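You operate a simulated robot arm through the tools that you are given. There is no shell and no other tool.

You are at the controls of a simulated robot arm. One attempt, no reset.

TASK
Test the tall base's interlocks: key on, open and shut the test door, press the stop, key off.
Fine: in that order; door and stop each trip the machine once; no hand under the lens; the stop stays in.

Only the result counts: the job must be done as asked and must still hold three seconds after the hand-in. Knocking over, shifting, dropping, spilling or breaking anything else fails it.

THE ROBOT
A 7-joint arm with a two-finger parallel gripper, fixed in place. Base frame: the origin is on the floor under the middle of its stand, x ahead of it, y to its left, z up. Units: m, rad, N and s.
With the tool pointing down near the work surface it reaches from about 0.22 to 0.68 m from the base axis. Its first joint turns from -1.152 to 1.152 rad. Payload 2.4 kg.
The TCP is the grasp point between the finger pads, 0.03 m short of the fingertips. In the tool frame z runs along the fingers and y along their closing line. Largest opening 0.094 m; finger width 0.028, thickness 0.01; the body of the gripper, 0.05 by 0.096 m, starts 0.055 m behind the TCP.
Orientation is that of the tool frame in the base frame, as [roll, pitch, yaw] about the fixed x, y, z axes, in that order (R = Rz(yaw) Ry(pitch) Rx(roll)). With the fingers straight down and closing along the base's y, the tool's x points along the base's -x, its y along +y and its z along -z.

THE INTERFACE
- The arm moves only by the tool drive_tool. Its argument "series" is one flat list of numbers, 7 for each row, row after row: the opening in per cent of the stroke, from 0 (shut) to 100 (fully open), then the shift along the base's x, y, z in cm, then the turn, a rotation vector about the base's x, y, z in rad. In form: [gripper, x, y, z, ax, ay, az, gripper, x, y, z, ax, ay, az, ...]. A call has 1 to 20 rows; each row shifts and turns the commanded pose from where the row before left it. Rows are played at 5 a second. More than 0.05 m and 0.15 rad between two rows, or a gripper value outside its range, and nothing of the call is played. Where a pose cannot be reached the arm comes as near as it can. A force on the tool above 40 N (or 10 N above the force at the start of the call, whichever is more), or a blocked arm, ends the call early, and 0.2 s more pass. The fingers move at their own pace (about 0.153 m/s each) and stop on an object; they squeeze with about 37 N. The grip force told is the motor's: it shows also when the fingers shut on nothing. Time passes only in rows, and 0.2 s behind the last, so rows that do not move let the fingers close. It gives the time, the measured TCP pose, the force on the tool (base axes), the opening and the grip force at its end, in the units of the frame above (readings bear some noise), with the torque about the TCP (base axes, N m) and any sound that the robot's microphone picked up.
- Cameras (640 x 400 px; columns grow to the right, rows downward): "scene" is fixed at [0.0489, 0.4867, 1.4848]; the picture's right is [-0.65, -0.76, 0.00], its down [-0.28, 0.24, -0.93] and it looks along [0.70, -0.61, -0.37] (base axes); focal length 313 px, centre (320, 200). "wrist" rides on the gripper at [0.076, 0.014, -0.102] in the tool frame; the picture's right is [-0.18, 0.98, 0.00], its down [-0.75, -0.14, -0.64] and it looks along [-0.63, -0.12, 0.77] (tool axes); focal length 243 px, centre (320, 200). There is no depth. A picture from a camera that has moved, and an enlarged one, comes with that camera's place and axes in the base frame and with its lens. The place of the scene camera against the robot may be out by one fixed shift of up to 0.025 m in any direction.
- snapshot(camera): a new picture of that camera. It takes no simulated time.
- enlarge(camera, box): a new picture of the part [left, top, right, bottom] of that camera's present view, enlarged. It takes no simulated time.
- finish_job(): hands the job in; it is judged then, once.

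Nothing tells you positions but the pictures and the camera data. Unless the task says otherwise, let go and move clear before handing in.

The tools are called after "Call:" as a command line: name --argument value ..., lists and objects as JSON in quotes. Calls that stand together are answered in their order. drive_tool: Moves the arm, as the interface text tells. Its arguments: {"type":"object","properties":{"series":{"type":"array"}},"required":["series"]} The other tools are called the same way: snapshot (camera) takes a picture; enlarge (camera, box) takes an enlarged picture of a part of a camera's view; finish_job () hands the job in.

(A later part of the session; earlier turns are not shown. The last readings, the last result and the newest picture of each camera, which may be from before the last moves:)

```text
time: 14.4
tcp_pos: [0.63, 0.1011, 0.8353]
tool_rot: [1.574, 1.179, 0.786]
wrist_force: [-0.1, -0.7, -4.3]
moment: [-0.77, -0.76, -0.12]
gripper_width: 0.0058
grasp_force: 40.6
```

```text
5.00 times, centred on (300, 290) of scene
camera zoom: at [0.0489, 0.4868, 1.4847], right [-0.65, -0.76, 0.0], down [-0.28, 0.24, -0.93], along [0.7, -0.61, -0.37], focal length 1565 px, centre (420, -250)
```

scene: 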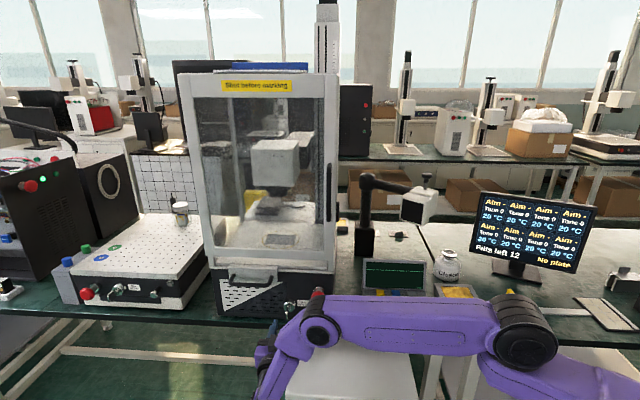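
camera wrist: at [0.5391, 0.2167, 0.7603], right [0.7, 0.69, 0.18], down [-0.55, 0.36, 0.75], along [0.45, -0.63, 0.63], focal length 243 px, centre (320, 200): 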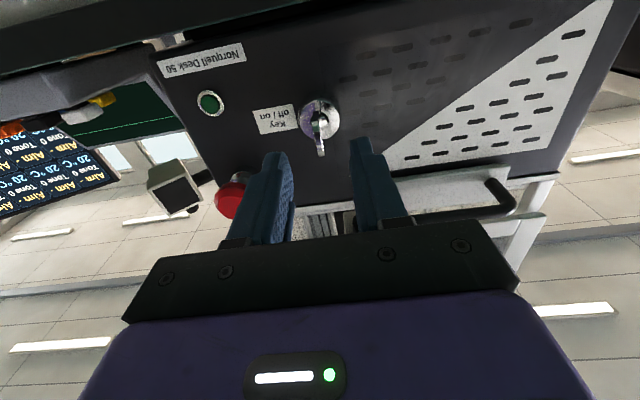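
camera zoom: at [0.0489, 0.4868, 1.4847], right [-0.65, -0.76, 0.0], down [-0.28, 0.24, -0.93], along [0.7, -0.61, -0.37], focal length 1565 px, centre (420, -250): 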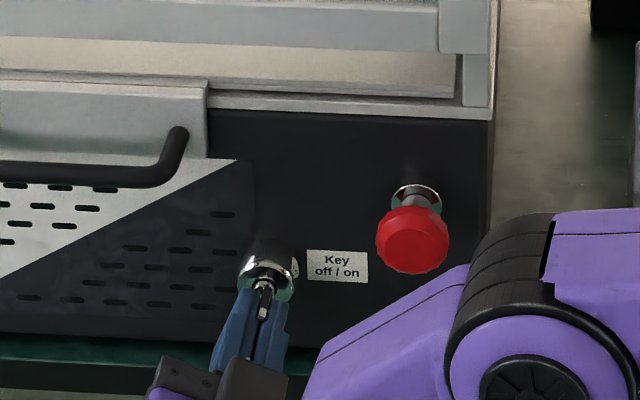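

The key turns freely with the grip. I'll continue the turn.

Call:
drive_tool --series '[0, 0, 0, 0, 0.092, -0.092, 0, 0, 0, 0, 0, 0.092, -0.092, 0, 0, 0, 0, 0, 0.092, -0.092, 0, 0, 0, 0, 0, 0.092, -0.092, 0]'

Call:
enlarge --camera "wrist" --box '[180, 40, 420, 200]'

Call:
enlarge --camera "scene" --box '[250, 250, 350, 330]'

```text
time: 15.4
tcp_pos: [0.6289, 0.0997, 0.836]
tool_rot: [1.593, 0.678, 0.8]
wrist_force: [4.9, -1.0, -37.5]
moment: [0.0, 0.04, 0.79]
gripper_width: 0.0062
grasp_force: 40.4
out of reach, approached as far as the arm can: row 4
```

```text
2.50 times, centred on (300, 120) of wrist
camera zoom: at [0.604, 0.2213, 0.8033], right [0.34, 0.32, 0.88], down [-0.93, -0.03, 0.37], along [0.15, -0.95, 0.29], focal length 606 px, centre (370, 400)
```

zoom: 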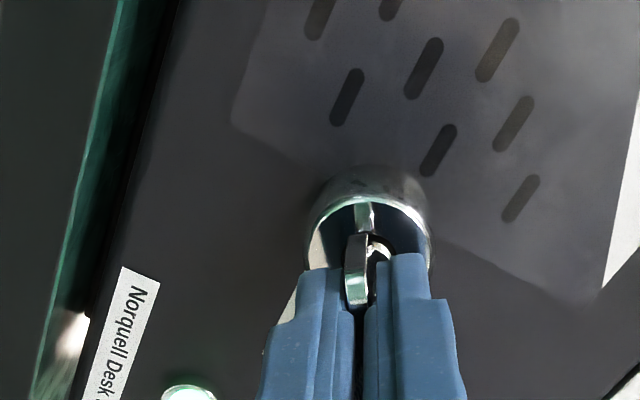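

```text
5.00 times, centred on (300, 290) of scene
camera zoom: at [0.0498, 0.4868, 1.4847], right [-0.65, -0.76, 0.0], down [-0.28, 0.24, -0.93], along [0.7, -0.61, -0.37], focal length 1565 px, centre (420, -250)
```

zoom: 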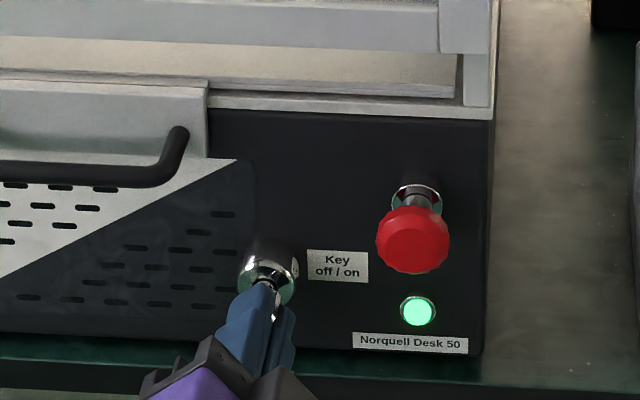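

The green lamp is lit, so the key is on. I'll open the fingers gently and check it holds.

Call:
drive_tool --series '[30, 0, 0, 0, 0, 0, 0, 30, 0, 0, 0, 0, 0, 0]'

Call:
enlarge --camera "wrist" --box '[180, 40, 420, 200]'

Call:
enlarge --camera "scene" --box '[250, 250, 350, 330]'

```text
time: 16.0
tcp_pos: [0.6302, 0.1026, 0.8475]
tool_rot: [1.574, 0.66, 0.788]
wrist_force: [0.5, 0.3, -0.1]
moment: [0.0, -0.03, -0.01]
gripper_width: 0.0284
grasp_force: 0.2
```

```text
2.50 times, centred on (300, 120) of wrist
camera zoom: at [0.6071, 0.2231, 0.8127], right [0.33, 0.32, 0.89], down [-0.94, -0.03, 0.35], along [0.14, -0.95, 0.29], focal length 606 px, centre (370, 400)
```

zoom: 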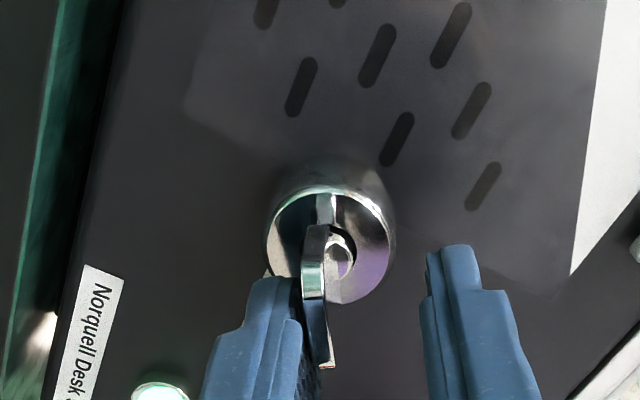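

```text
5.00 times, centred on (300, 290) of scene
camera zoom: at [0.0489, 0.4867, 1.4848], right [-0.65, -0.76, 0.0], down [-0.28, 0.24, -0.93], along [0.7, -0.61, -0.37], focal length 1565 px, centre (420, -250)
```

zoom: 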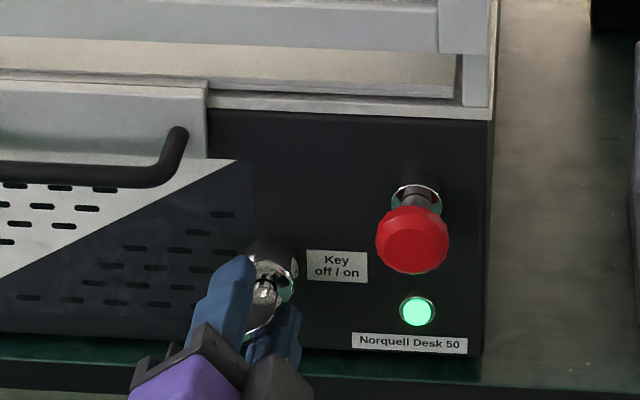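

The key stays put with the lamp lit. Opening wider and backing straight off the key.

Call:
drive_tool --series '[60, 0, 0, 0, 0, 0, 0, 60, -2, 2, 0, 0, 0, 0, 60, -3, 3, 0, 0, 0, 0, 60, -3, 3, 0, 0, 0, 0]'

Call:
snapshot --camera "scene"

Call:
enlarge --camera "scene" --box '[250, 250, 350, 330]'

Call:
snapshot --camera "wrist"

```text
time: 17.0
tcp_pos: [0.5518, 0.1811, 0.8466]
tool_rot: [1.575, 0.665, 0.787]
wrist_force: [-0.5, 0.6, -0.7]
moment: [0.02, 0.01, 0.01]
gripper_width: 0.0565
grasp_force: 0.1
```

```text
taken
```

scene: 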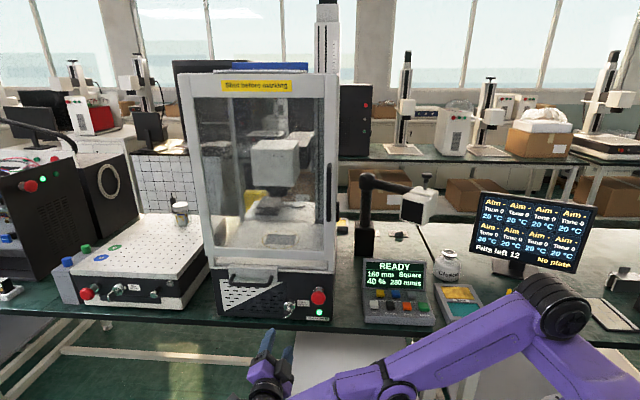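

```text
5.00 times, centred on (300, 290) of scene
camera zoom: at [0.0489, 0.4867, 1.4848], right [-0.65, -0.76, 0.0], down [-0.28, 0.24, -0.93], along [0.7, -0.61, -0.37], focal length 1565 px, centre (420, -250)
```

zoom: 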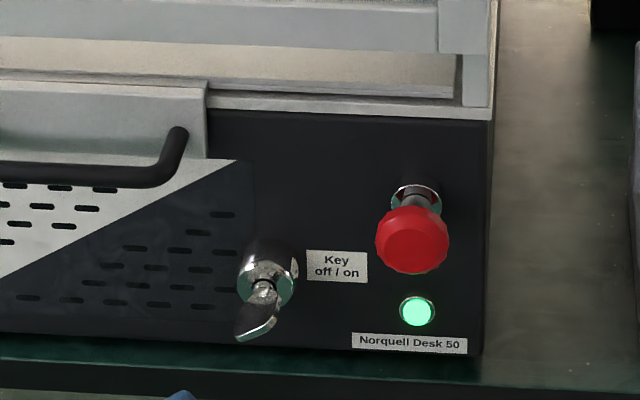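

```text
taken
camera wrist: at [0.527, 0.3024, 0.8115], right [0.33, 0.32, 0.89], down [-0.93, -0.03, 0.36], along [0.14, -0.95, 0.29], focal length 243 px, centre (320, 200)
```

wrist: 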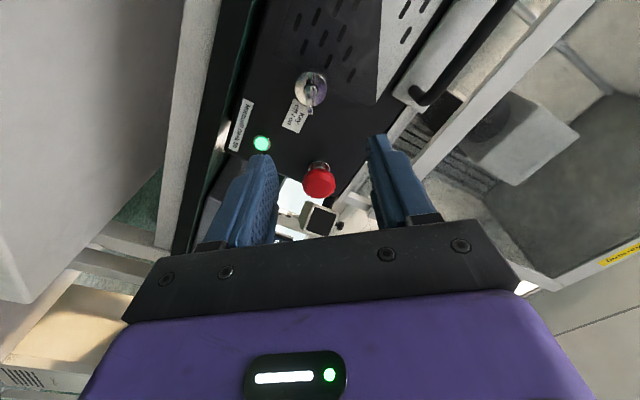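

The console now reads READY and the lamp is lit. Next I'll untwist the tool, rise in front of the door and swing round to approach the vertical door handle from the right side.

Call:
drive_tool --series '[60, -0.6, 0.6, 3.5, -0.092, 0.092, 0, 60, -0.6, 0.6, 3.5, -0.092, 0.092, 0, 60, -0.6, 0.6, 3.5, -0.092, 0.092, 0, 60, -0.6, 0.6, 3.5, -0.092, 0.092, 0, 60, -0.6, 0.6, 3.5, -0.092, 0.092, 0, 60, -0.6, 0.6, 3.5, -0.092, 0.092, 0, 60, -0.6, 0.6, 3.5, -0.092, 0.092, 0, 60, -1.5, -1, 3.5, 0, 0, 0, 60, -1.5, -1, 3.5, 0, 0, 0, 60, -1.5, -1, 3.5, 0, 0, 0]'

Call:
snapshot --camera "wrist"

Call:
snapshot --camera "scene"

```text
time: 19.2
tcp_pos: [0.4636, 0.1933, 1.1962]
tool_rot: [-2.195, 1.569, -2.984]
wrist_force: [-0.1, -0.1, 0.4]
moment: [0.0, -0.02, 0.0]
gripper_width: 0.0564
grasp_force: 0.1
```

```text
taken
camera wrist: at [0.4004, 0.2752, 1.1201], right [0.7, 0.69, 0.18], down [-0.55, 0.36, 0.75], along [0.46, -0.63, 0.63], focal length 243 px, centre (320, 200)
```

wrist: 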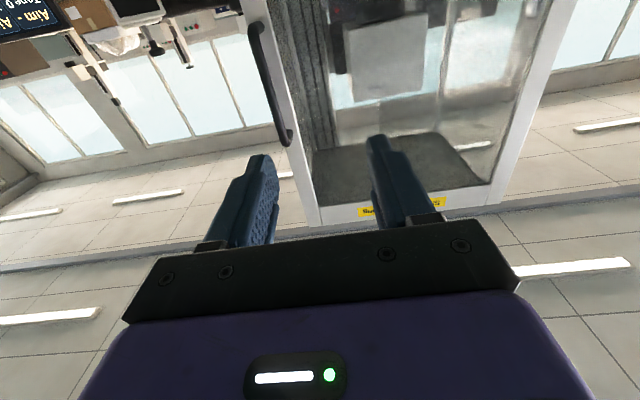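

```text
taken
```

scene: 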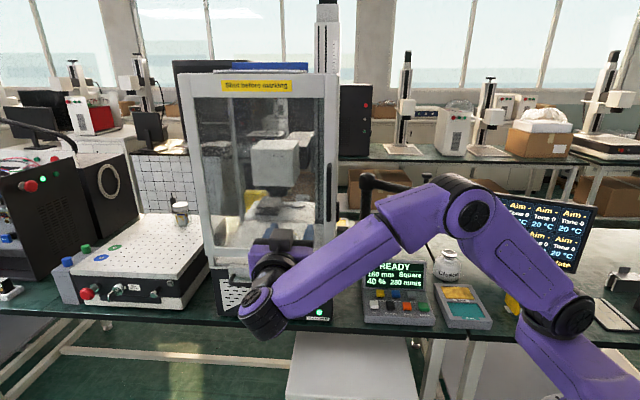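

The handle is in view; I'll enlarge it to pin down its position.

Call:
enlarge --camera "wrist" --box '[220, 0, 340, 160]'

Call:
enlarge --camera "wrist" --box '[200, 0, 580, 230]'

```text
2.50 times, centred on (280, 80) of wrist
camera zoom: at [0.4004, 0.2752, 1.1201], right [0.7, 0.69, 0.18], down [-0.55, 0.36, 0.75], along [0.46, -0.63, 0.63], focal length 606 px, centre (420, 500)
```

zoom: 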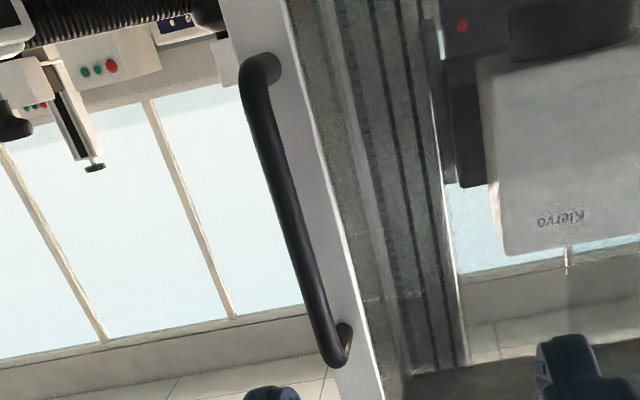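

```text
1.68 times, centred on (390, 115) of wrist
camera zoom: at [0.4004, 0.2752, 1.1201], right [0.7, 0.69, 0.18], down [-0.55, 0.36, 0.75], along [0.46, -0.63, 0.63], focal length 409 px, centre (202, 343)
```

zoom: 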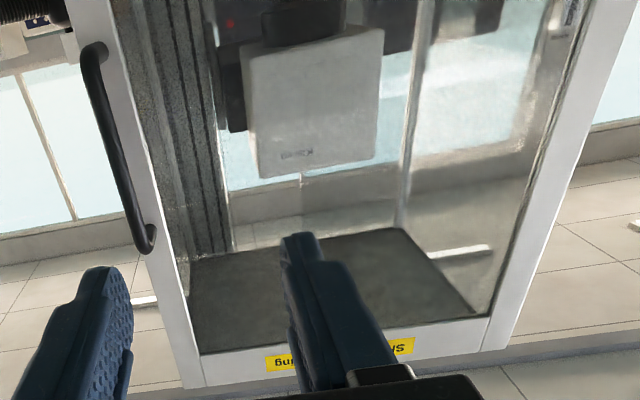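

I place the handle bar at about (0.561, 0.012), z 1.13–1.26, standing 4 cm off the door. I'll yaw round and line up to its right, with the tool pointing along the door face.

Call:
drive_tool --series '[45, -1.2, -2.4, 0, 0, 0, 0.1428, 45, -1.2, -2.4, 0, 0, 0, 0.1428, 45, -1.2, -2.4, 0, 0, 0, 0.1428, 45, -1.2, -2.4, 0, 0, 0, 0.1428, 45, -1.2, -2.4, 0, 0, 0, 0.1428, 45, 1.14, -2.5, 0, 0, 0, 0.1428, 45, 1.14, -2.5, 0, 0, 0, 0.1428, 45, 1.14, -2.5, 0, 0, 0, 0.1428, 45, 1.14, -2.5, 0, 0, 0, 0.1428, 45, 1.14, -2.5, 0, 0, 0, 0.1428, 45, 1.14, -2.5, 0, 0, 0, 0.1428]'

Call:
snapshot --camera "wrist"

Call:
snapshot --camera "scene"

```text
time: 21.6
tcp_pos: [0.3276, 0.1723, 1.2116]
tool_rot: [-3.025, 1.565, -2.302]
wrist_force: [0.2, 0.1, 0.1]
moment: [-0.03, -0.04, -0.03]
gripper_width: 0.0424
grasp_force: 0.1
out of reach, approached as far as the arm can: row 8, 9, 10, 11
```

```text
taken
camera wrist: at [0.2403, 0.1133, 1.1363], right [-0.65, 0.74, 0.18], down [-0.38, -0.53, 0.76], along [0.65, 0.42, 0.63], focal length 243 px, centre (320, 200)
```

wrist: 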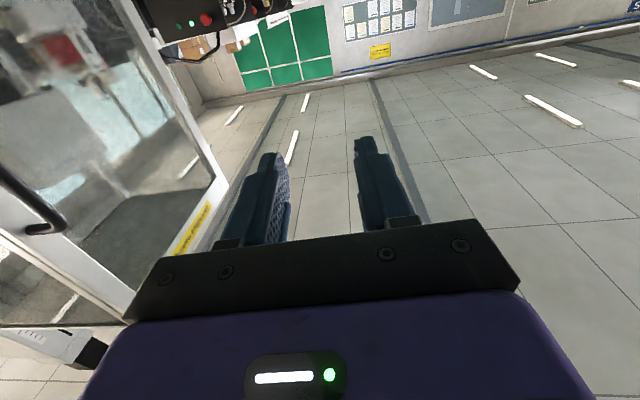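

```text
taken
```

scene: 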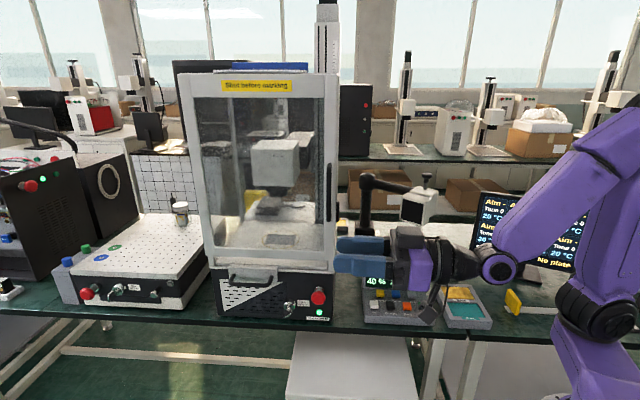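

That sideways pose is out of the arm's reach, so I'll grip the handle from the front instead. Yawing back to face the door and lining up about 10 cm in front of the bar.

Call:
drive_tool --series '[45, 0, 0, 0, 0, 0, -0.1373, 45, 0, 0, 0, 0, 0, -0.1373, 45, 0, 0, 0, 0, 0, -0.1373, 45, 0, 0, 0, 0, 0, -0.1373, 45, 0, 0, 0, 0, 0, -0.1373, 45, 0, 0, 0, 0, 0, -0.1373, 45, 2, 0, -0.3, 0, 0, -0.1373, 45, 2, 0, -0.3, 0, 0, -0.1373, 45, 2, 0, -0.3, 0, 0, -0.1373, 45, 2, 0, -0.3, 0, 0, -0.1373, 45, 2, 0, -0.3, 0, 0, -0.1373]'

Call:
snapshot --camera "wrist"

Call:
snapshot --camera "scene"

```text
time: 24.0
tcp_pos: [0.4281, 0.171, 1.196]
tool_rot: [-3.041, 1.566, 2.456]
wrist_force: [-0.2, -0.2, 0.5]
moment: [-0.03, -0.01, 0.0]
gripper_width: 0.042
grasp_force: 0.0
```

```text
taken
camera wrist: at [0.3655, 0.254, 1.1213], right [0.7, 0.69, 0.18], down [-0.55, 0.35, 0.76], along [0.46, -0.63, 0.63], focal length 243 px, centre (320, 200)
```

wrist: 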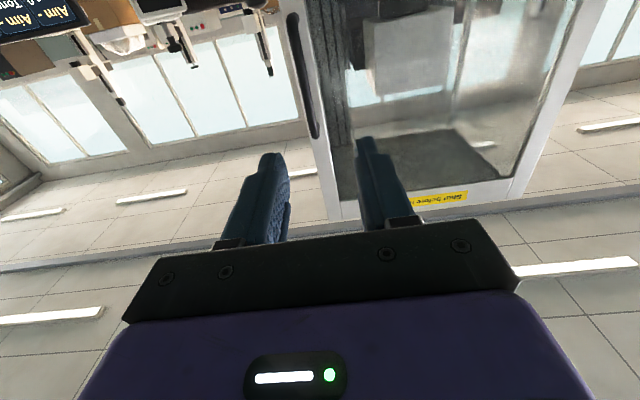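

```text
taken
```

scene: 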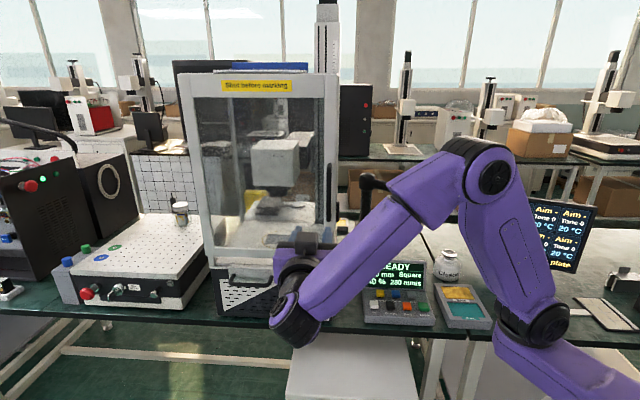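

Good, command and measured pose agree. I'll recheck the handle position from here.

Call:
enlarge --camera "wrist" --box '[240, 0, 400, 160]'

```text
2.50 times, centred on (320, 80) of wrist
camera zoom: at [0.3655, 0.254, 1.1213], right [0.7, 0.69, 0.18], down [-0.55, 0.35, 0.76], along [0.46, -0.63, 0.63], focal length 606 px, centre (320, 500)
```

zoom: 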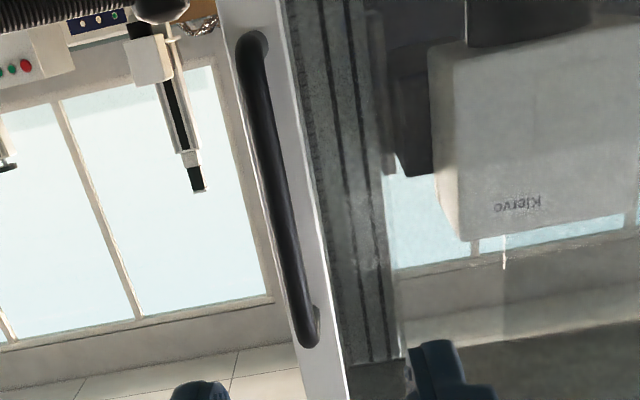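

The bar is confirmed near U-line as computed. Advancing most of the way toward it and checking the alignment.

Call:
drive_tool --series '[45, 2.51, -3.03, 0, 0, 0, 0, 45, 2.51, -3.03, 0, 0, 0, 0, 45, 2.51, -3.03, 0, 0, 0, 0, 45, 0, 0, 0, 0, 0, 0]'

Call:
snapshot --camera "wrist"

Call:
snapshot --camera "scene"

```text
time: 25.0
tcp_pos: [0.502, 0.0794, 1.1969]
tool_rot: [3.123, 1.566, 2.336]
wrist_force: [-0.5, -1.1, 0.2]
moment: [0.02, 0.01, 0.01]
gripper_width: 0.0425
grasp_force: 0.0
```

```text
taken
camera wrist: at [0.4404, 0.1618, 1.1213], right [0.7, 0.69, 0.18], down [-0.55, 0.35, 0.76], along [0.46, -0.63, 0.63], focal length 243 px, centre (320, 200)
```

wrist: 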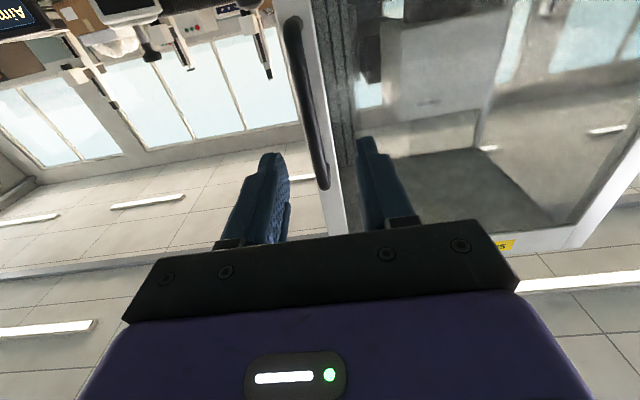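

```text
taken
```

scene: 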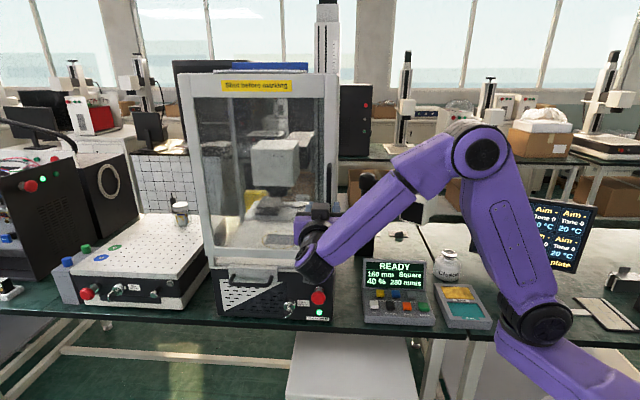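

The bar lies centrally between the fingers. Advancing to straddle it, not closing yet.

Call:
drive_tool --series '[45, 1.72, -2.0, 0, 0, 0, 0, 45, 1.72, -2.0, 0, 0, 0, 0, 45, 1.72, -2.0, 0, 0, 0, 0, 45, 0, 0, 0, 0, 0, 0]'

Call:
snapshot --camera "wrist"

Call:
enlarge --camera "scene" --box '[260, 150, 380, 250]'

```text
time: 26.0
tcp_pos: [0.5549, 0.0185, 1.1972]
tool_rot: [-3.072, 1.566, 2.425]
wrist_force: [-0.2, 0.0, 0.2]
moment: [-0.01, 0.02, -0.01]
gripper_width: 0.0424
grasp_force: 0.1
```

```text
taken
camera wrist: at [0.4927, 0.1025, 1.1214], right [0.7, 0.69, 0.18], down [-0.55, 0.35, 0.76], along [0.46, -0.63, 0.63], focal length 243 px, centre (320, 200)
```

wrist: 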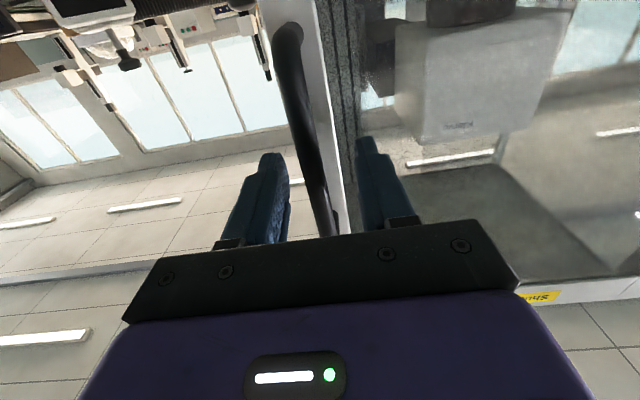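

```text
4.00 times, centred on (320, 200) of scene
camera zoom: at [0.0489, 0.4867, 1.4848], right [-0.65, -0.76, 0.0], down [-0.28, 0.24, -0.93], along [0.7, -0.61, -0.37], focal length 1252 px, centre (320, 200)
```

zoom: 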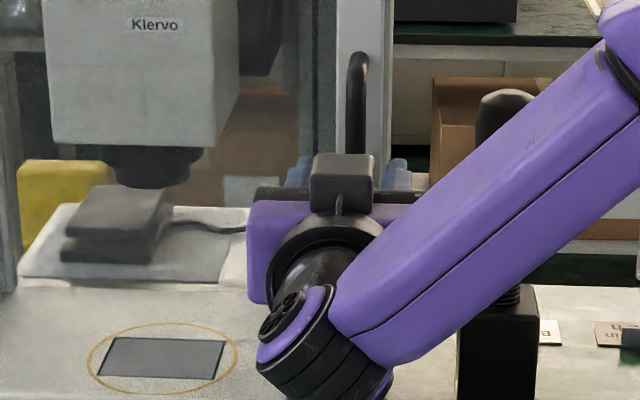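

Closing on the handle bar.

Call:
drive_tool --series '[20, 0, 0, 0, 0, 0, 0, 0, 0, 0, 0, 0, 0, 0, 0, 0, 0, 0, 0, 0, 0]'

Call:
snapshot --camera "wrist"

Call:
enlarge --camera "scene" --box '[260, 250, 440, 330]'

```text
time: 26.8
tcp_pos: [0.552, 0.019, 1.1965]
tool_rot: [-2.923, 1.566, 2.566]
wrist_force: [-39.2, -2.2, -3.2]
moment: [-0.3, -0.59, -0.13]
gripper_width: 0.0115
grasp_force: 45.0
```

```text
taken
camera wrist: at [0.4905, 0.102, 1.1214], right [0.7, 0.69, 0.18], down [-0.55, 0.36, 0.76], along [0.46, -0.63, 0.63], focal length 243 px, centre (320, 200)
```

wrist: 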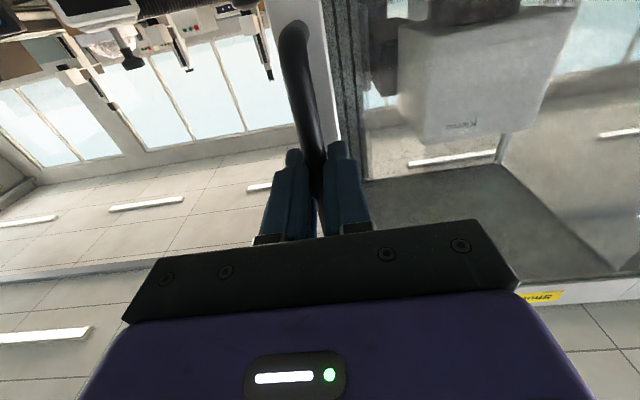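

```text
3.56 times, centred on (350, 290) of scene
camera zoom: at [0.0475, 0.4867, 1.4848], right [-0.65, -0.76, 0.0], down [-0.28, 0.24, -0.93], along [0.7, -0.61, -0.37], focal length 1113 px, centre (213, -120)
```

zoom: 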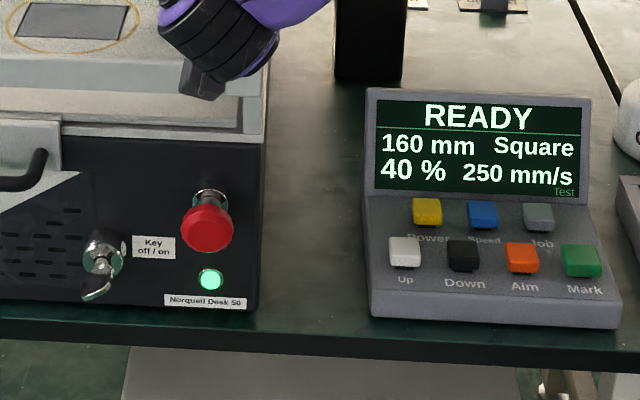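

The bar is gripped (11.5 mm), but there's some preload. I'll relieve it with a 3 mm shift before pulling.

Call:
drive_tool --series '[0, -0.28, 0.03, 0, 0, 0, 0, 0, 0, 0, 0, 0, 0, 0]'

```text
time: 27.4
tcp_pos: [0.5513, 0.0173, 1.1964]
tool_rot: [3.112, 1.565, 2.322]
wrist_force: [-4.9, -4.9, -2.6]
moment: [-0.33, -0.14, -0.19]
gripper_width: 0.0116
grasp_force: 44.1
```

Preload relieved. Now I'll begin pulling the door open along its arc (hinge on the far left), a few cm first, watching the force.

Call:
drive_tool --series '[0, -1.19, 1.67, 0, 0, 0, 0, 0, -1.08, 1.73, 0, 0, 0, 0]'

Call:
snapshot --camera "scene"

Call:
snapshot --camera "wrist"

```text
time: 28.0
tcp_pos: [0.5282, 0.0561, 1.1964]
tool_rot: [-3.043, 1.564, 2.455]
wrist_force: [-1.1, -0.9, -6.0]
moment: [0.12, -0.01, -0.04]
gripper_width: 0.0117
grasp_force: 44.4
```

```text
taken
```

scene: 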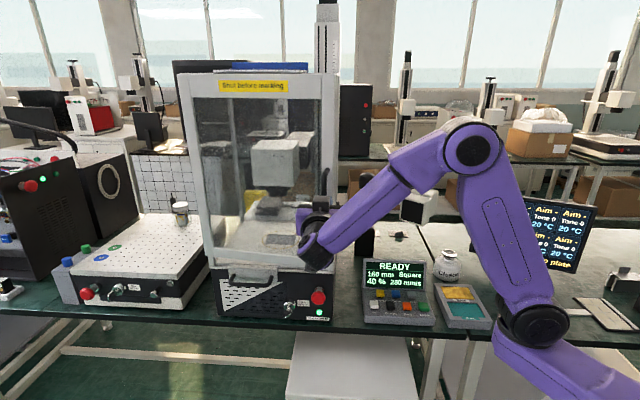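

```text
taken
camera wrist: at [0.4662, 0.1376, 1.1216], right [0.7, 0.69, 0.18], down [-0.55, 0.35, 0.76], along [0.46, -0.63, 0.63], focal length 243 px, centre (320, 200)
```

wrist: 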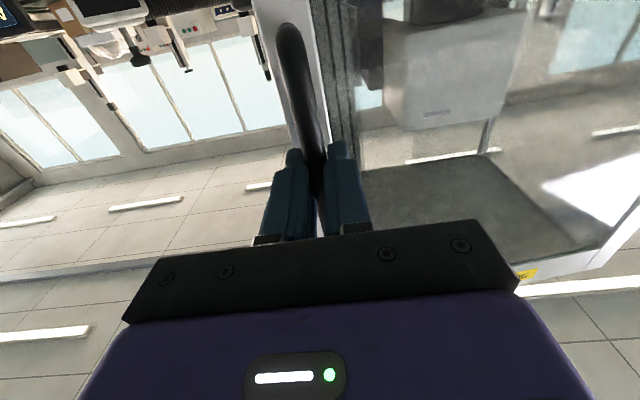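

The door is swinging outward freely with low force; READY still shows at about 0.12 rad. Continuing along the arc.

Call:
drive_tool --series '[0, -1.27, 2.41, 0, 0, 0, 0, 0, -1.08, 2.5, 0, 0, 0, 0, 0, -0.87, 2.58, 0, 0, 0, 0]'

Call:
snapshot --camera "scene"

```text
time: 28.8
tcp_pos: [0.4968, 0.1292, 1.1969]
tool_rot: [2.965, 1.568, 2.176]
wrist_force: [5.1, 1.9, -1.2]
moment: [-0.01, 0.11, 0.24]
gripper_width: 0.0118
grasp_force: 45.1
```

```text
taken
```

scene: 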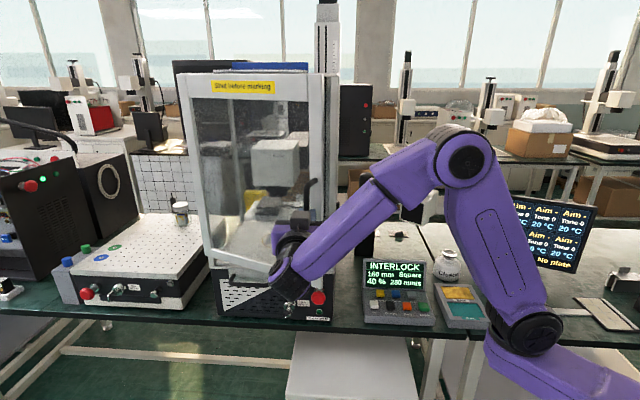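

The console now shows INTERLOCK: the door tripped the machine. I'll open it further so it's plainly open, then shut it.

Call:
drive_tool --series '[0, -0.67, 2.64, 0, 0, 0, 0, 0, -0.46, 2.69, 0, 0, 0, 0, 0, -0.24, 2.71, 0, 0, 0, 0]'

Call:
snapshot --camera "scene"

Call:
snapshot --camera "wrist"

```text
time: 29.6
tcp_pos: [0.484, 0.2096, 1.1963]
tool_rot: [-3.074, 1.567, 2.422]
wrist_force: [8.8, 1.4, -2.9]
moment: [0.15, 0.01, 0.17]
gripper_width: 0.0118
grasp_force: 45.1
```

```text
taken
```

scene: 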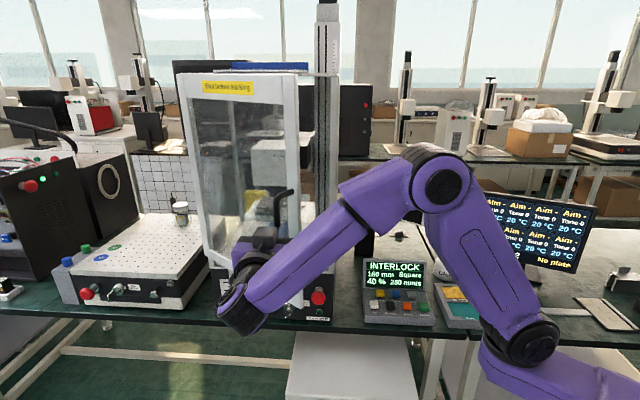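

```text
taken
camera wrist: at [0.4208, 0.2922, 1.1216], right [0.7, 0.69, 0.18], down [-0.55, 0.35, 0.76], along [0.46, -0.63, 0.63], focal length 243 px, centre (320, 200)
```

wrist: 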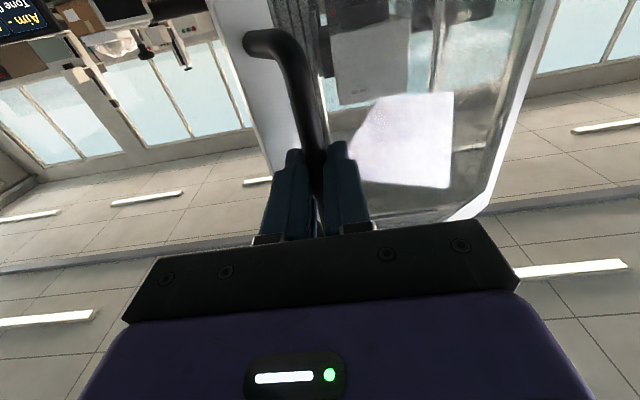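

Door is open roughly 35° with light forces. I'll swing it somewhat further to make the opening unambiguous.

Call:
drive_tool --series '[0, 0.08, 2.72, 0, 0, 0, 0, 0, 0.3, 2.72, 0, 0, 0, 0, 0, 0.5, 2.69, 0, 0, 0, 0]'

Call:
snapshot --camera "scene"

```text
time: 30.4
tcp_pos: [0.4908, 0.2923, 1.1971]
tool_rot: [3.055, 1.566, 2.268]
wrist_force: [-14.2, 4.1, -0.2]
moment: [0.1, 0.04, 0.01]
gripper_width: 0.0115
grasp_force: 44.9
```

```text
taken
```

scene: 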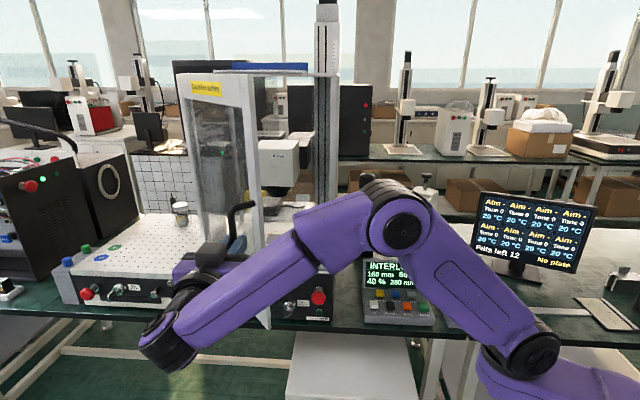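

The door is about 48° open; fitting my measured points gives a hinge at (0.832, 0.223) and radius 0.348. Now I'll swing it back along that circle.

Call:
drive_tool --series '[0, -0.45, -2.67, 0, 0, 0, 0, 0, -0.25, -3.03, 0, 0, 0, 0, 0, 0.02, -3.03, 0, 0, 0, 0, 0, 0.28, -3.02, 0, 0, 0, 0]'

```text
time: 31.4
tcp_pos: [0.4889, 0.1715, 1.1967]
tool_rot: [-3.109, 1.566, 2.387]
wrist_force: [-4.2, -1.3, -0.4]
moment: [-0.33, -0.21, -0.2]
gripper_width: 0.0119
grasp_force: 44.7
```

Call:
drive_tool --series '[0, 0.5, -2.8, 0, 0, 0, 0, 0, 0.8, -2.9, 0, 0, 0, 0, 0, 1.05, -2.8, 0, 0, 0, 0]'

```text
time: 32.2
tcp_pos: [0.512, 0.0894, 1.1965]
tool_rot: [2.935, 1.564, 2.148]
wrist_force: [11.1, 5.1, 1.9]
moment: [0.12, 0.26, 0.03]
gripper_width: 0.0117
grasp_force: 45.4
```

Call:
drive_tool --series '[0, 1.03, -2.38, 0, 0, 0, 0, 0, 1.2, -2.1, 0, 0, 0, 0, 0, 1.0, -1.5, 0, 0, 0, 0]'

Call:
enlarge --camera "scene" --box '[170, 60, 450, 330]'

```text
time: 33.0
tcp_pos: [0.5442, 0.0292, 1.1969]
tool_rot: [3.096, 1.565, 2.31]
wrist_force: [13.1, 8.8, 3.1]
moment: [0.72, 0.75, 0.27]
gripper_width: 0.0118
grasp_force: 44.9
```

```text
1.48 times, centred on (310, 195) of scene
camera zoom: at [0.0493, 0.487, 1.4846], right [-0.65, -0.76, 0.0], down [-0.28, 0.24, -0.93], along [0.7, -0.61, -0.37], focal length 464 px, centre (335, 207)
```

zoom: 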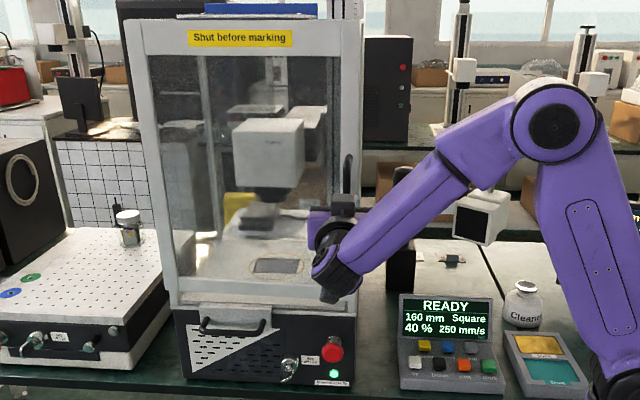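

READY is back with the door nearly shut. I'll push the last centimetre home.

Call:
drive_tool --series '[0, 0.5, -0.55, 0, 0, 0, 0, 0, 0.4, -0.5, 0, 0, 0, 0, 0, 0.1, -0.1, 0, 0, 0, 0, 0, 0, 0, 0, 0, 0, 0]'

Call:
snapshot --camera "scene"

```text
time: 34.0
tcp_pos: [0.5529, 0.0196, 1.196]
tool_rot: [-2.953, 1.565, 2.543]
wrist_force: [-30.8, 19.8, -0.3]
moment: [0.12, -0.11, -0.12]
gripper_width: 0.0119
grasp_force: 45.0
```

```text
taken
```

scene: 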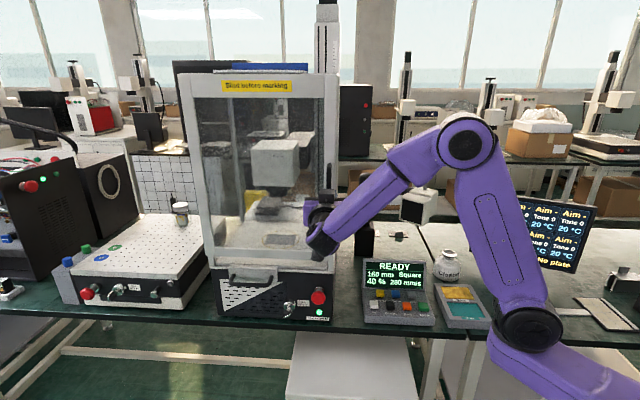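

The door is pressed shut (about 36 N reaction) and the console says READY. Releasing the handle.

Call:
drive_tool --series '[45, 0, 0, 0, 0, 0, 0, 45, 0, 0, 0, 0, 0, 0, 45, 0, 0, 0, 0, 0, 0]'

Call:
snapshot --camera "wrist"

Call:
enlarge --camera "scene" --box '[170, 60, 450, 330]'

```text
time: 34.8
tcp_pos: [0.5538, 0.016, 1.1969]
tool_rot: [-3.092, 1.565, 2.402]
wrist_force: [-0.6, 0.7, 0.7]
moment: [0.0, 0.02, -0.04]
gripper_width: 0.0426
grasp_force: 0.0
```

```text
taken
camera wrist: at [0.4911, 0.0996, 1.1215], right [0.7, 0.69, 0.18], down [-0.55, 0.35, 0.76], along [0.46, -0.63, 0.63], focal length 243 px, centre (320, 200)
```

wrist: 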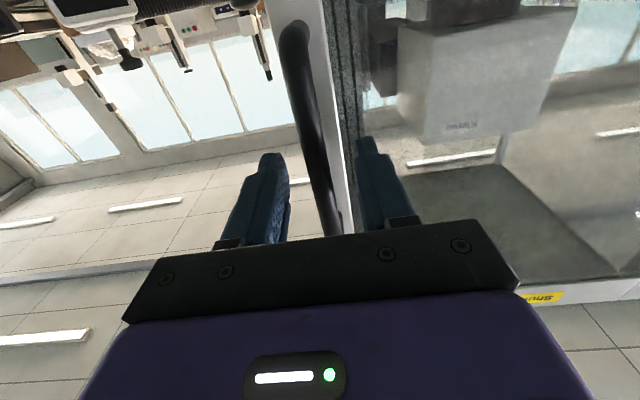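

```text
1.48 times, centred on (310, 195) of scene
camera zoom: at [0.0489, 0.4867, 1.4848], right [-0.65, -0.76, 0.0], down [-0.28, 0.24, -0.93], along [0.7, -0.61, -0.37], focal length 464 px, centre (335, 207)
```

zoom: 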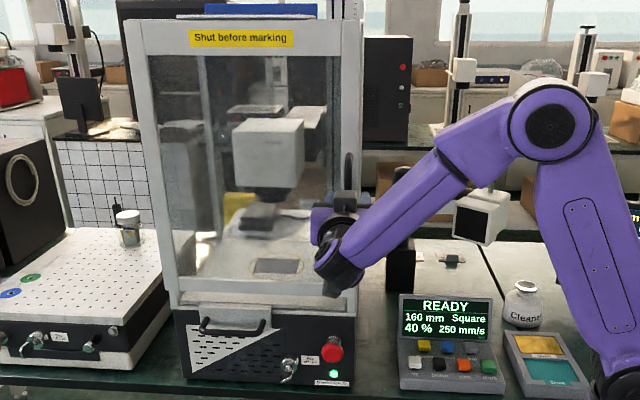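

Door is shut and the bar is free. Retreating, closing the fingers, and descending to the stop's height (about z 0.891).

Call:
drive_tool --series '[45, -2.2, 2.2, 0, 0, 0, 0, 45, -2.6, 2.6, 0, 0, 0, 0, 45, -2.6, 2.6, 0, 0, 0, 0, 45, -2.6, 2.6, 0, 0, 0, 0, 45, -2.6, 2.6, 0, 0, 0, 0, 0, 0.22, 0.22, -3.83, 0, 0, 0, 0, 0.22, 0.22, -3.83, 0, 0, 0, 0, 0.22, 0.22, -3.83, 0, 0, 0, 0, 0.22, 0.22, -3.83, 0, 0, 0, 0, 0.22, 0.22, -3.83, 0, 0, 0, 0, 0.22, 0.22, -3.83, 0, 0, 0, 0, 0.22, 0.22, -3.83, 0, 0, 0, 0, 0.22, 0.22, -3.83, 0, 0, 0]'

Call:
snapshot --camera "wrist"

Call:
snapshot --camera "scene"

```text
time: 37.6
tcp_pos: [0.4448, 0.1599, 0.8911]
tool_rot: [3.011, 1.564, 2.22]
wrist_force: [-0.4, -0.3, -0.1]
moment: [-0.04, 0.03, -0.01]
gripper_width: 0.0
grasp_force: 33.0
```

```text
taken
camera wrist: at [0.3827, 0.2426, 0.8145], right [0.7, 0.69, 0.18], down [-0.55, 0.35, 0.76], along [0.46, -0.63, 0.63], focal length 243 px, centre (320, 200)
```

wrist: 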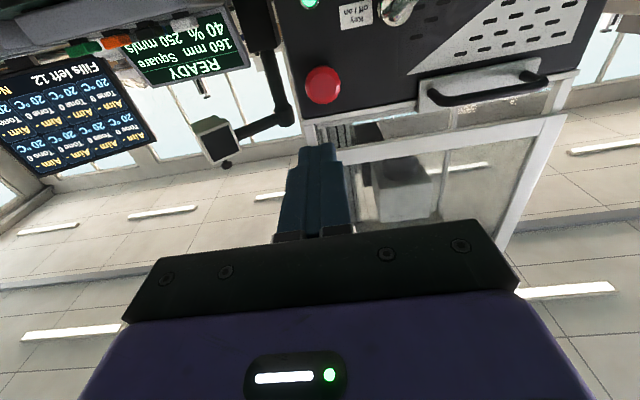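

```text
taken
```

scene: 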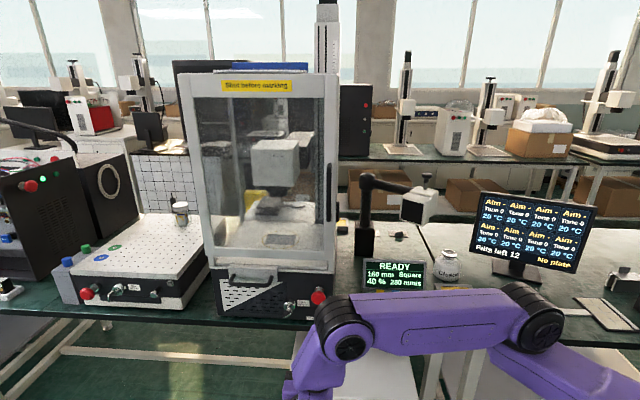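

Call:
enlarge --camera "wrist" --box '[280, 50, 400, 170]'

```text
3.33 times, centred on (340, 110) of wrist
camera zoom: at [0.3827, 0.2426, 0.8145], right [0.7, 0.69, 0.18], down [-0.55, 0.35, 0.76], along [0.46, -0.63, 0.63], focal length 809 px, centre (253, 500)
```

zoom: 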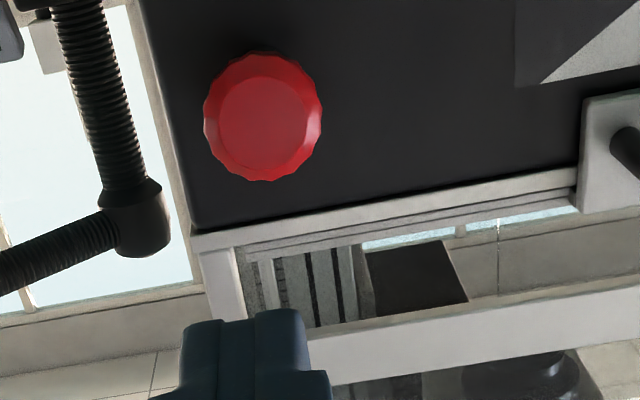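

The stop's face centre is at about (0.577, 0.032, 0.889) with the fingers aimed at it. Moving to about 1 cm short of it.

Call:
drive_tool --series '[0, 2.58, -2.47, -0.05, 0, 0, 0, 0, 2.58, -2.47, -0.05, 0, 0, 0, 0, 2.58, -2.47, -0.05, 0, 0, 0, 0, 2.58, -2.47, -0.05, 0, 0, 0, 0, 0, 0, 0, 0, 0, 0]'

Call:
snapshot --camera "wrist"

Call:
enlarge --camera "scene" --box '[250, 240, 450, 365]'

```text
time: 38.8
tcp_pos: [0.5485, 0.0614, 0.8883]
tool_rot: [-3.127, 1.565, 2.367]
wrist_force: [0.4, -0.3, 0.6]
moment: [-0.02, -0.01, 0.02]
gripper_width: 0.0
grasp_force: 33.2
```

```text
taken
camera wrist: at [0.4864, 0.1438, 0.8129], right [0.7, 0.69, 0.18], down [-0.55, 0.35, 0.76], along [0.46, -0.63, 0.63], focal length 243 px, centre (320, 200)
```

wrist: 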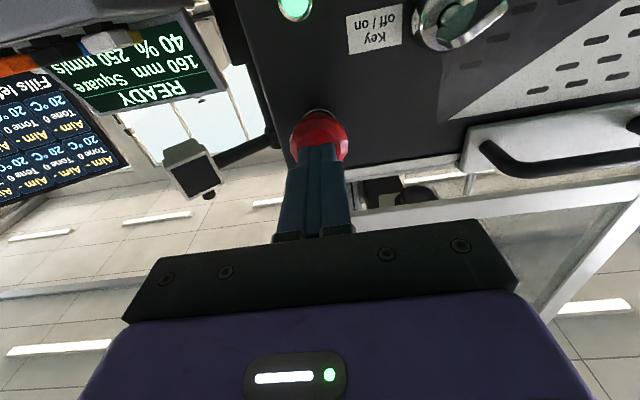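

```text
3.20 times, centred on (350, 302) of scene
camera zoom: at [0.0489, 0.4867, 1.4848], right [-0.65, -0.76, 0.0], down [-0.28, 0.24, -0.93], along [0.7, -0.61, -0.37], focal length 1002 px, centre (224, -128)
```

zoom: 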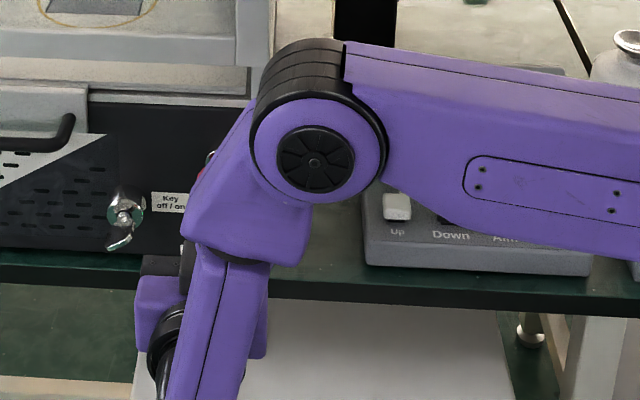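

The fingertips are lined up on the cap. Pressing in slowly along the panel normal.

Call:
drive_tool --series '[0, 0.3, -0.3, 0, 0, 0, 0, 0, 0.3, -0.3, 0, 0, 0, 0, 0, 0.25, -0.25, 0, 0, 0, 0, 0, 0.25, -0.25, 0, 0, 0, 0, 0, 0.25, -0.25, 0, 0, 0, 0, 0, 0.25, -0.25, 0, 0, 0, 0]'

Call:
snapshot --camera "wrist"

```text
time: 40.2
tcp_pos: [0.5639, 0.0461, 0.8878]
tool_rot: [-3.128, 1.567, 2.368]
wrist_force: [-2.3, 1.8, 0.1]
moment: [-0.02, -0.04, -0.01]
gripper_width: 0.0
grasp_force: 32.8
```

```text
taken
camera wrist: at [0.502, 0.1287, 0.8128], right [0.7, 0.69, 0.18], down [-0.55, 0.35, 0.76], along [0.46, -0.63, 0.63], focal length 243 px, centre (320, 200)
```

wrist: 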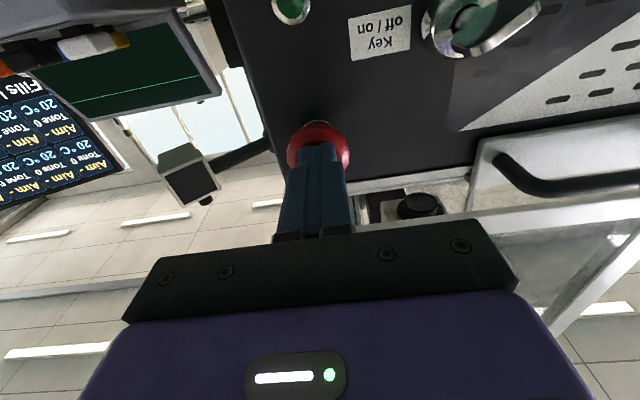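

The console blanked and the lamp went out: the stop tripped the machine. I'll keep pressing to the bottom so it latches.

Call:
drive_tool --series '[0, 0.2, -0.2, 0, 0, 0, 0, 0, 0.2, -0.2, 0, 0, 0, 0, 0, 0.2, -0.2, 0, 0, 0, 0, 0, 0, 0, 0, 0, 0, 0]'

Call:
enlarge --camera "wrist" --box '[220, 60, 420, 200]'

```text
time: 41.0
tcp_pos: [0.5678, 0.0452, 0.8865]
tool_rot: [-2.261, 1.566, -3.044]
wrist_force: [-12.3, 6.0, 0.6]
moment: [-0.09, -0.18, -0.12]
gripper_width: 0.0003
grasp_force: 33.0
stopped in row 3: the force on the tool passed its limit at 44 N (the readings are from after the stop); the commanded pose is now the measured one
```

```text
2.86 times, centred on (320, 130) of wrist
camera zoom: at [0.5036, 0.1272, 0.8122], right [0.69, 0.7, 0.18], down [-0.55, 0.35, 0.76], along [0.46, -0.62, 0.63], focal length 693 px, centre (320, 400)
```

zoom: 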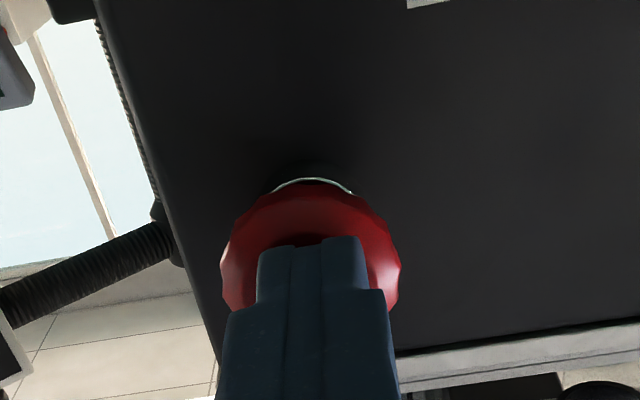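

The cap bottomed out at 44 N. Backing off straight and checking that it stays in.

Call:
drive_tool --series '[0, -0.5, 0.5, 0, 0, 0, 0, 0, -1.5, 1.5, 0, 0, 0, 0, 0, -2.5, 2.5, 0, 0, 0, 0, 0, -2.5, 2.5, 0, 0, 0, 0, 0, -2.5, 2.5, 0, 0, 0, 0]'

Call:
snapshot --camera "wrist"

Call:
snapshot --camera "scene"

Call:
enlarge --camera "wrist" --box '[260, 0, 420, 150]'

Call:
enlarge --camera "scene" --box '[270, 260, 345, 325]'

```text
time: 42.2
tcp_pos: [0.4712, 0.1374, 0.887]
tool_rot: [-2.37, 1.567, 3.124]
wrist_force: [-0.1, -0.2, -0.6]
moment: [0.01, -0.01, 0.01]
gripper_width: 0.0
grasp_force: 33.6
```

```text
taken
camera wrist: at [0.4091, 0.2198, 0.8122], right [0.7, 0.69, 0.18], down [-0.55, 0.35, 0.76], along [0.46, -0.63, 0.63], focal length 243 px, centre (320, 200)
```

wrist: 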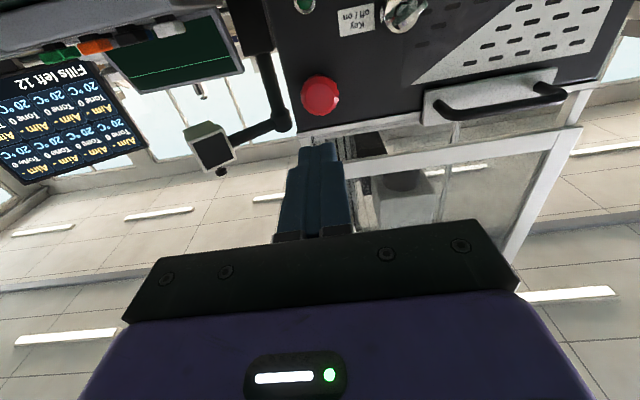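

```text
taken
```

scene: 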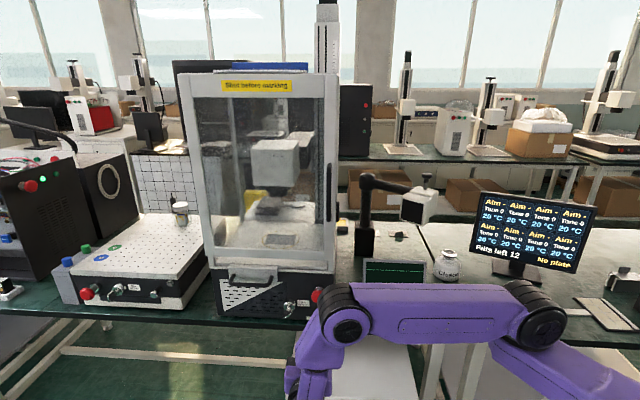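

```text
2.67 times, centred on (340, 75) of wrist
camera zoom: at [0.4091, 0.2198, 0.8122], right [0.7, 0.69, 0.18], down [-0.55, 0.35, 0.76], along [0.46, -0.63, 0.63], focal length 647 px, centre (267, 533)
```

zoom: 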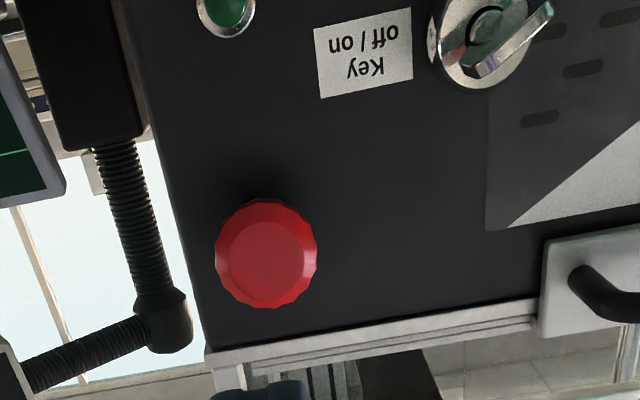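

```text
6.15 times, centred on (308, 292) of scene
camera zoom: at [0.0489, 0.4867, 1.4848], right [-0.65, -0.76, 0.0], down [-0.28, 0.24, -0.93], along [0.7, -0.61, -0.37], focal length 1926 px, centre (397, -369)
```

zoom: 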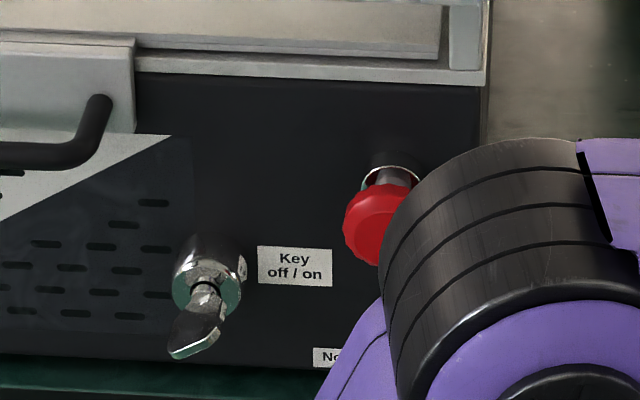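

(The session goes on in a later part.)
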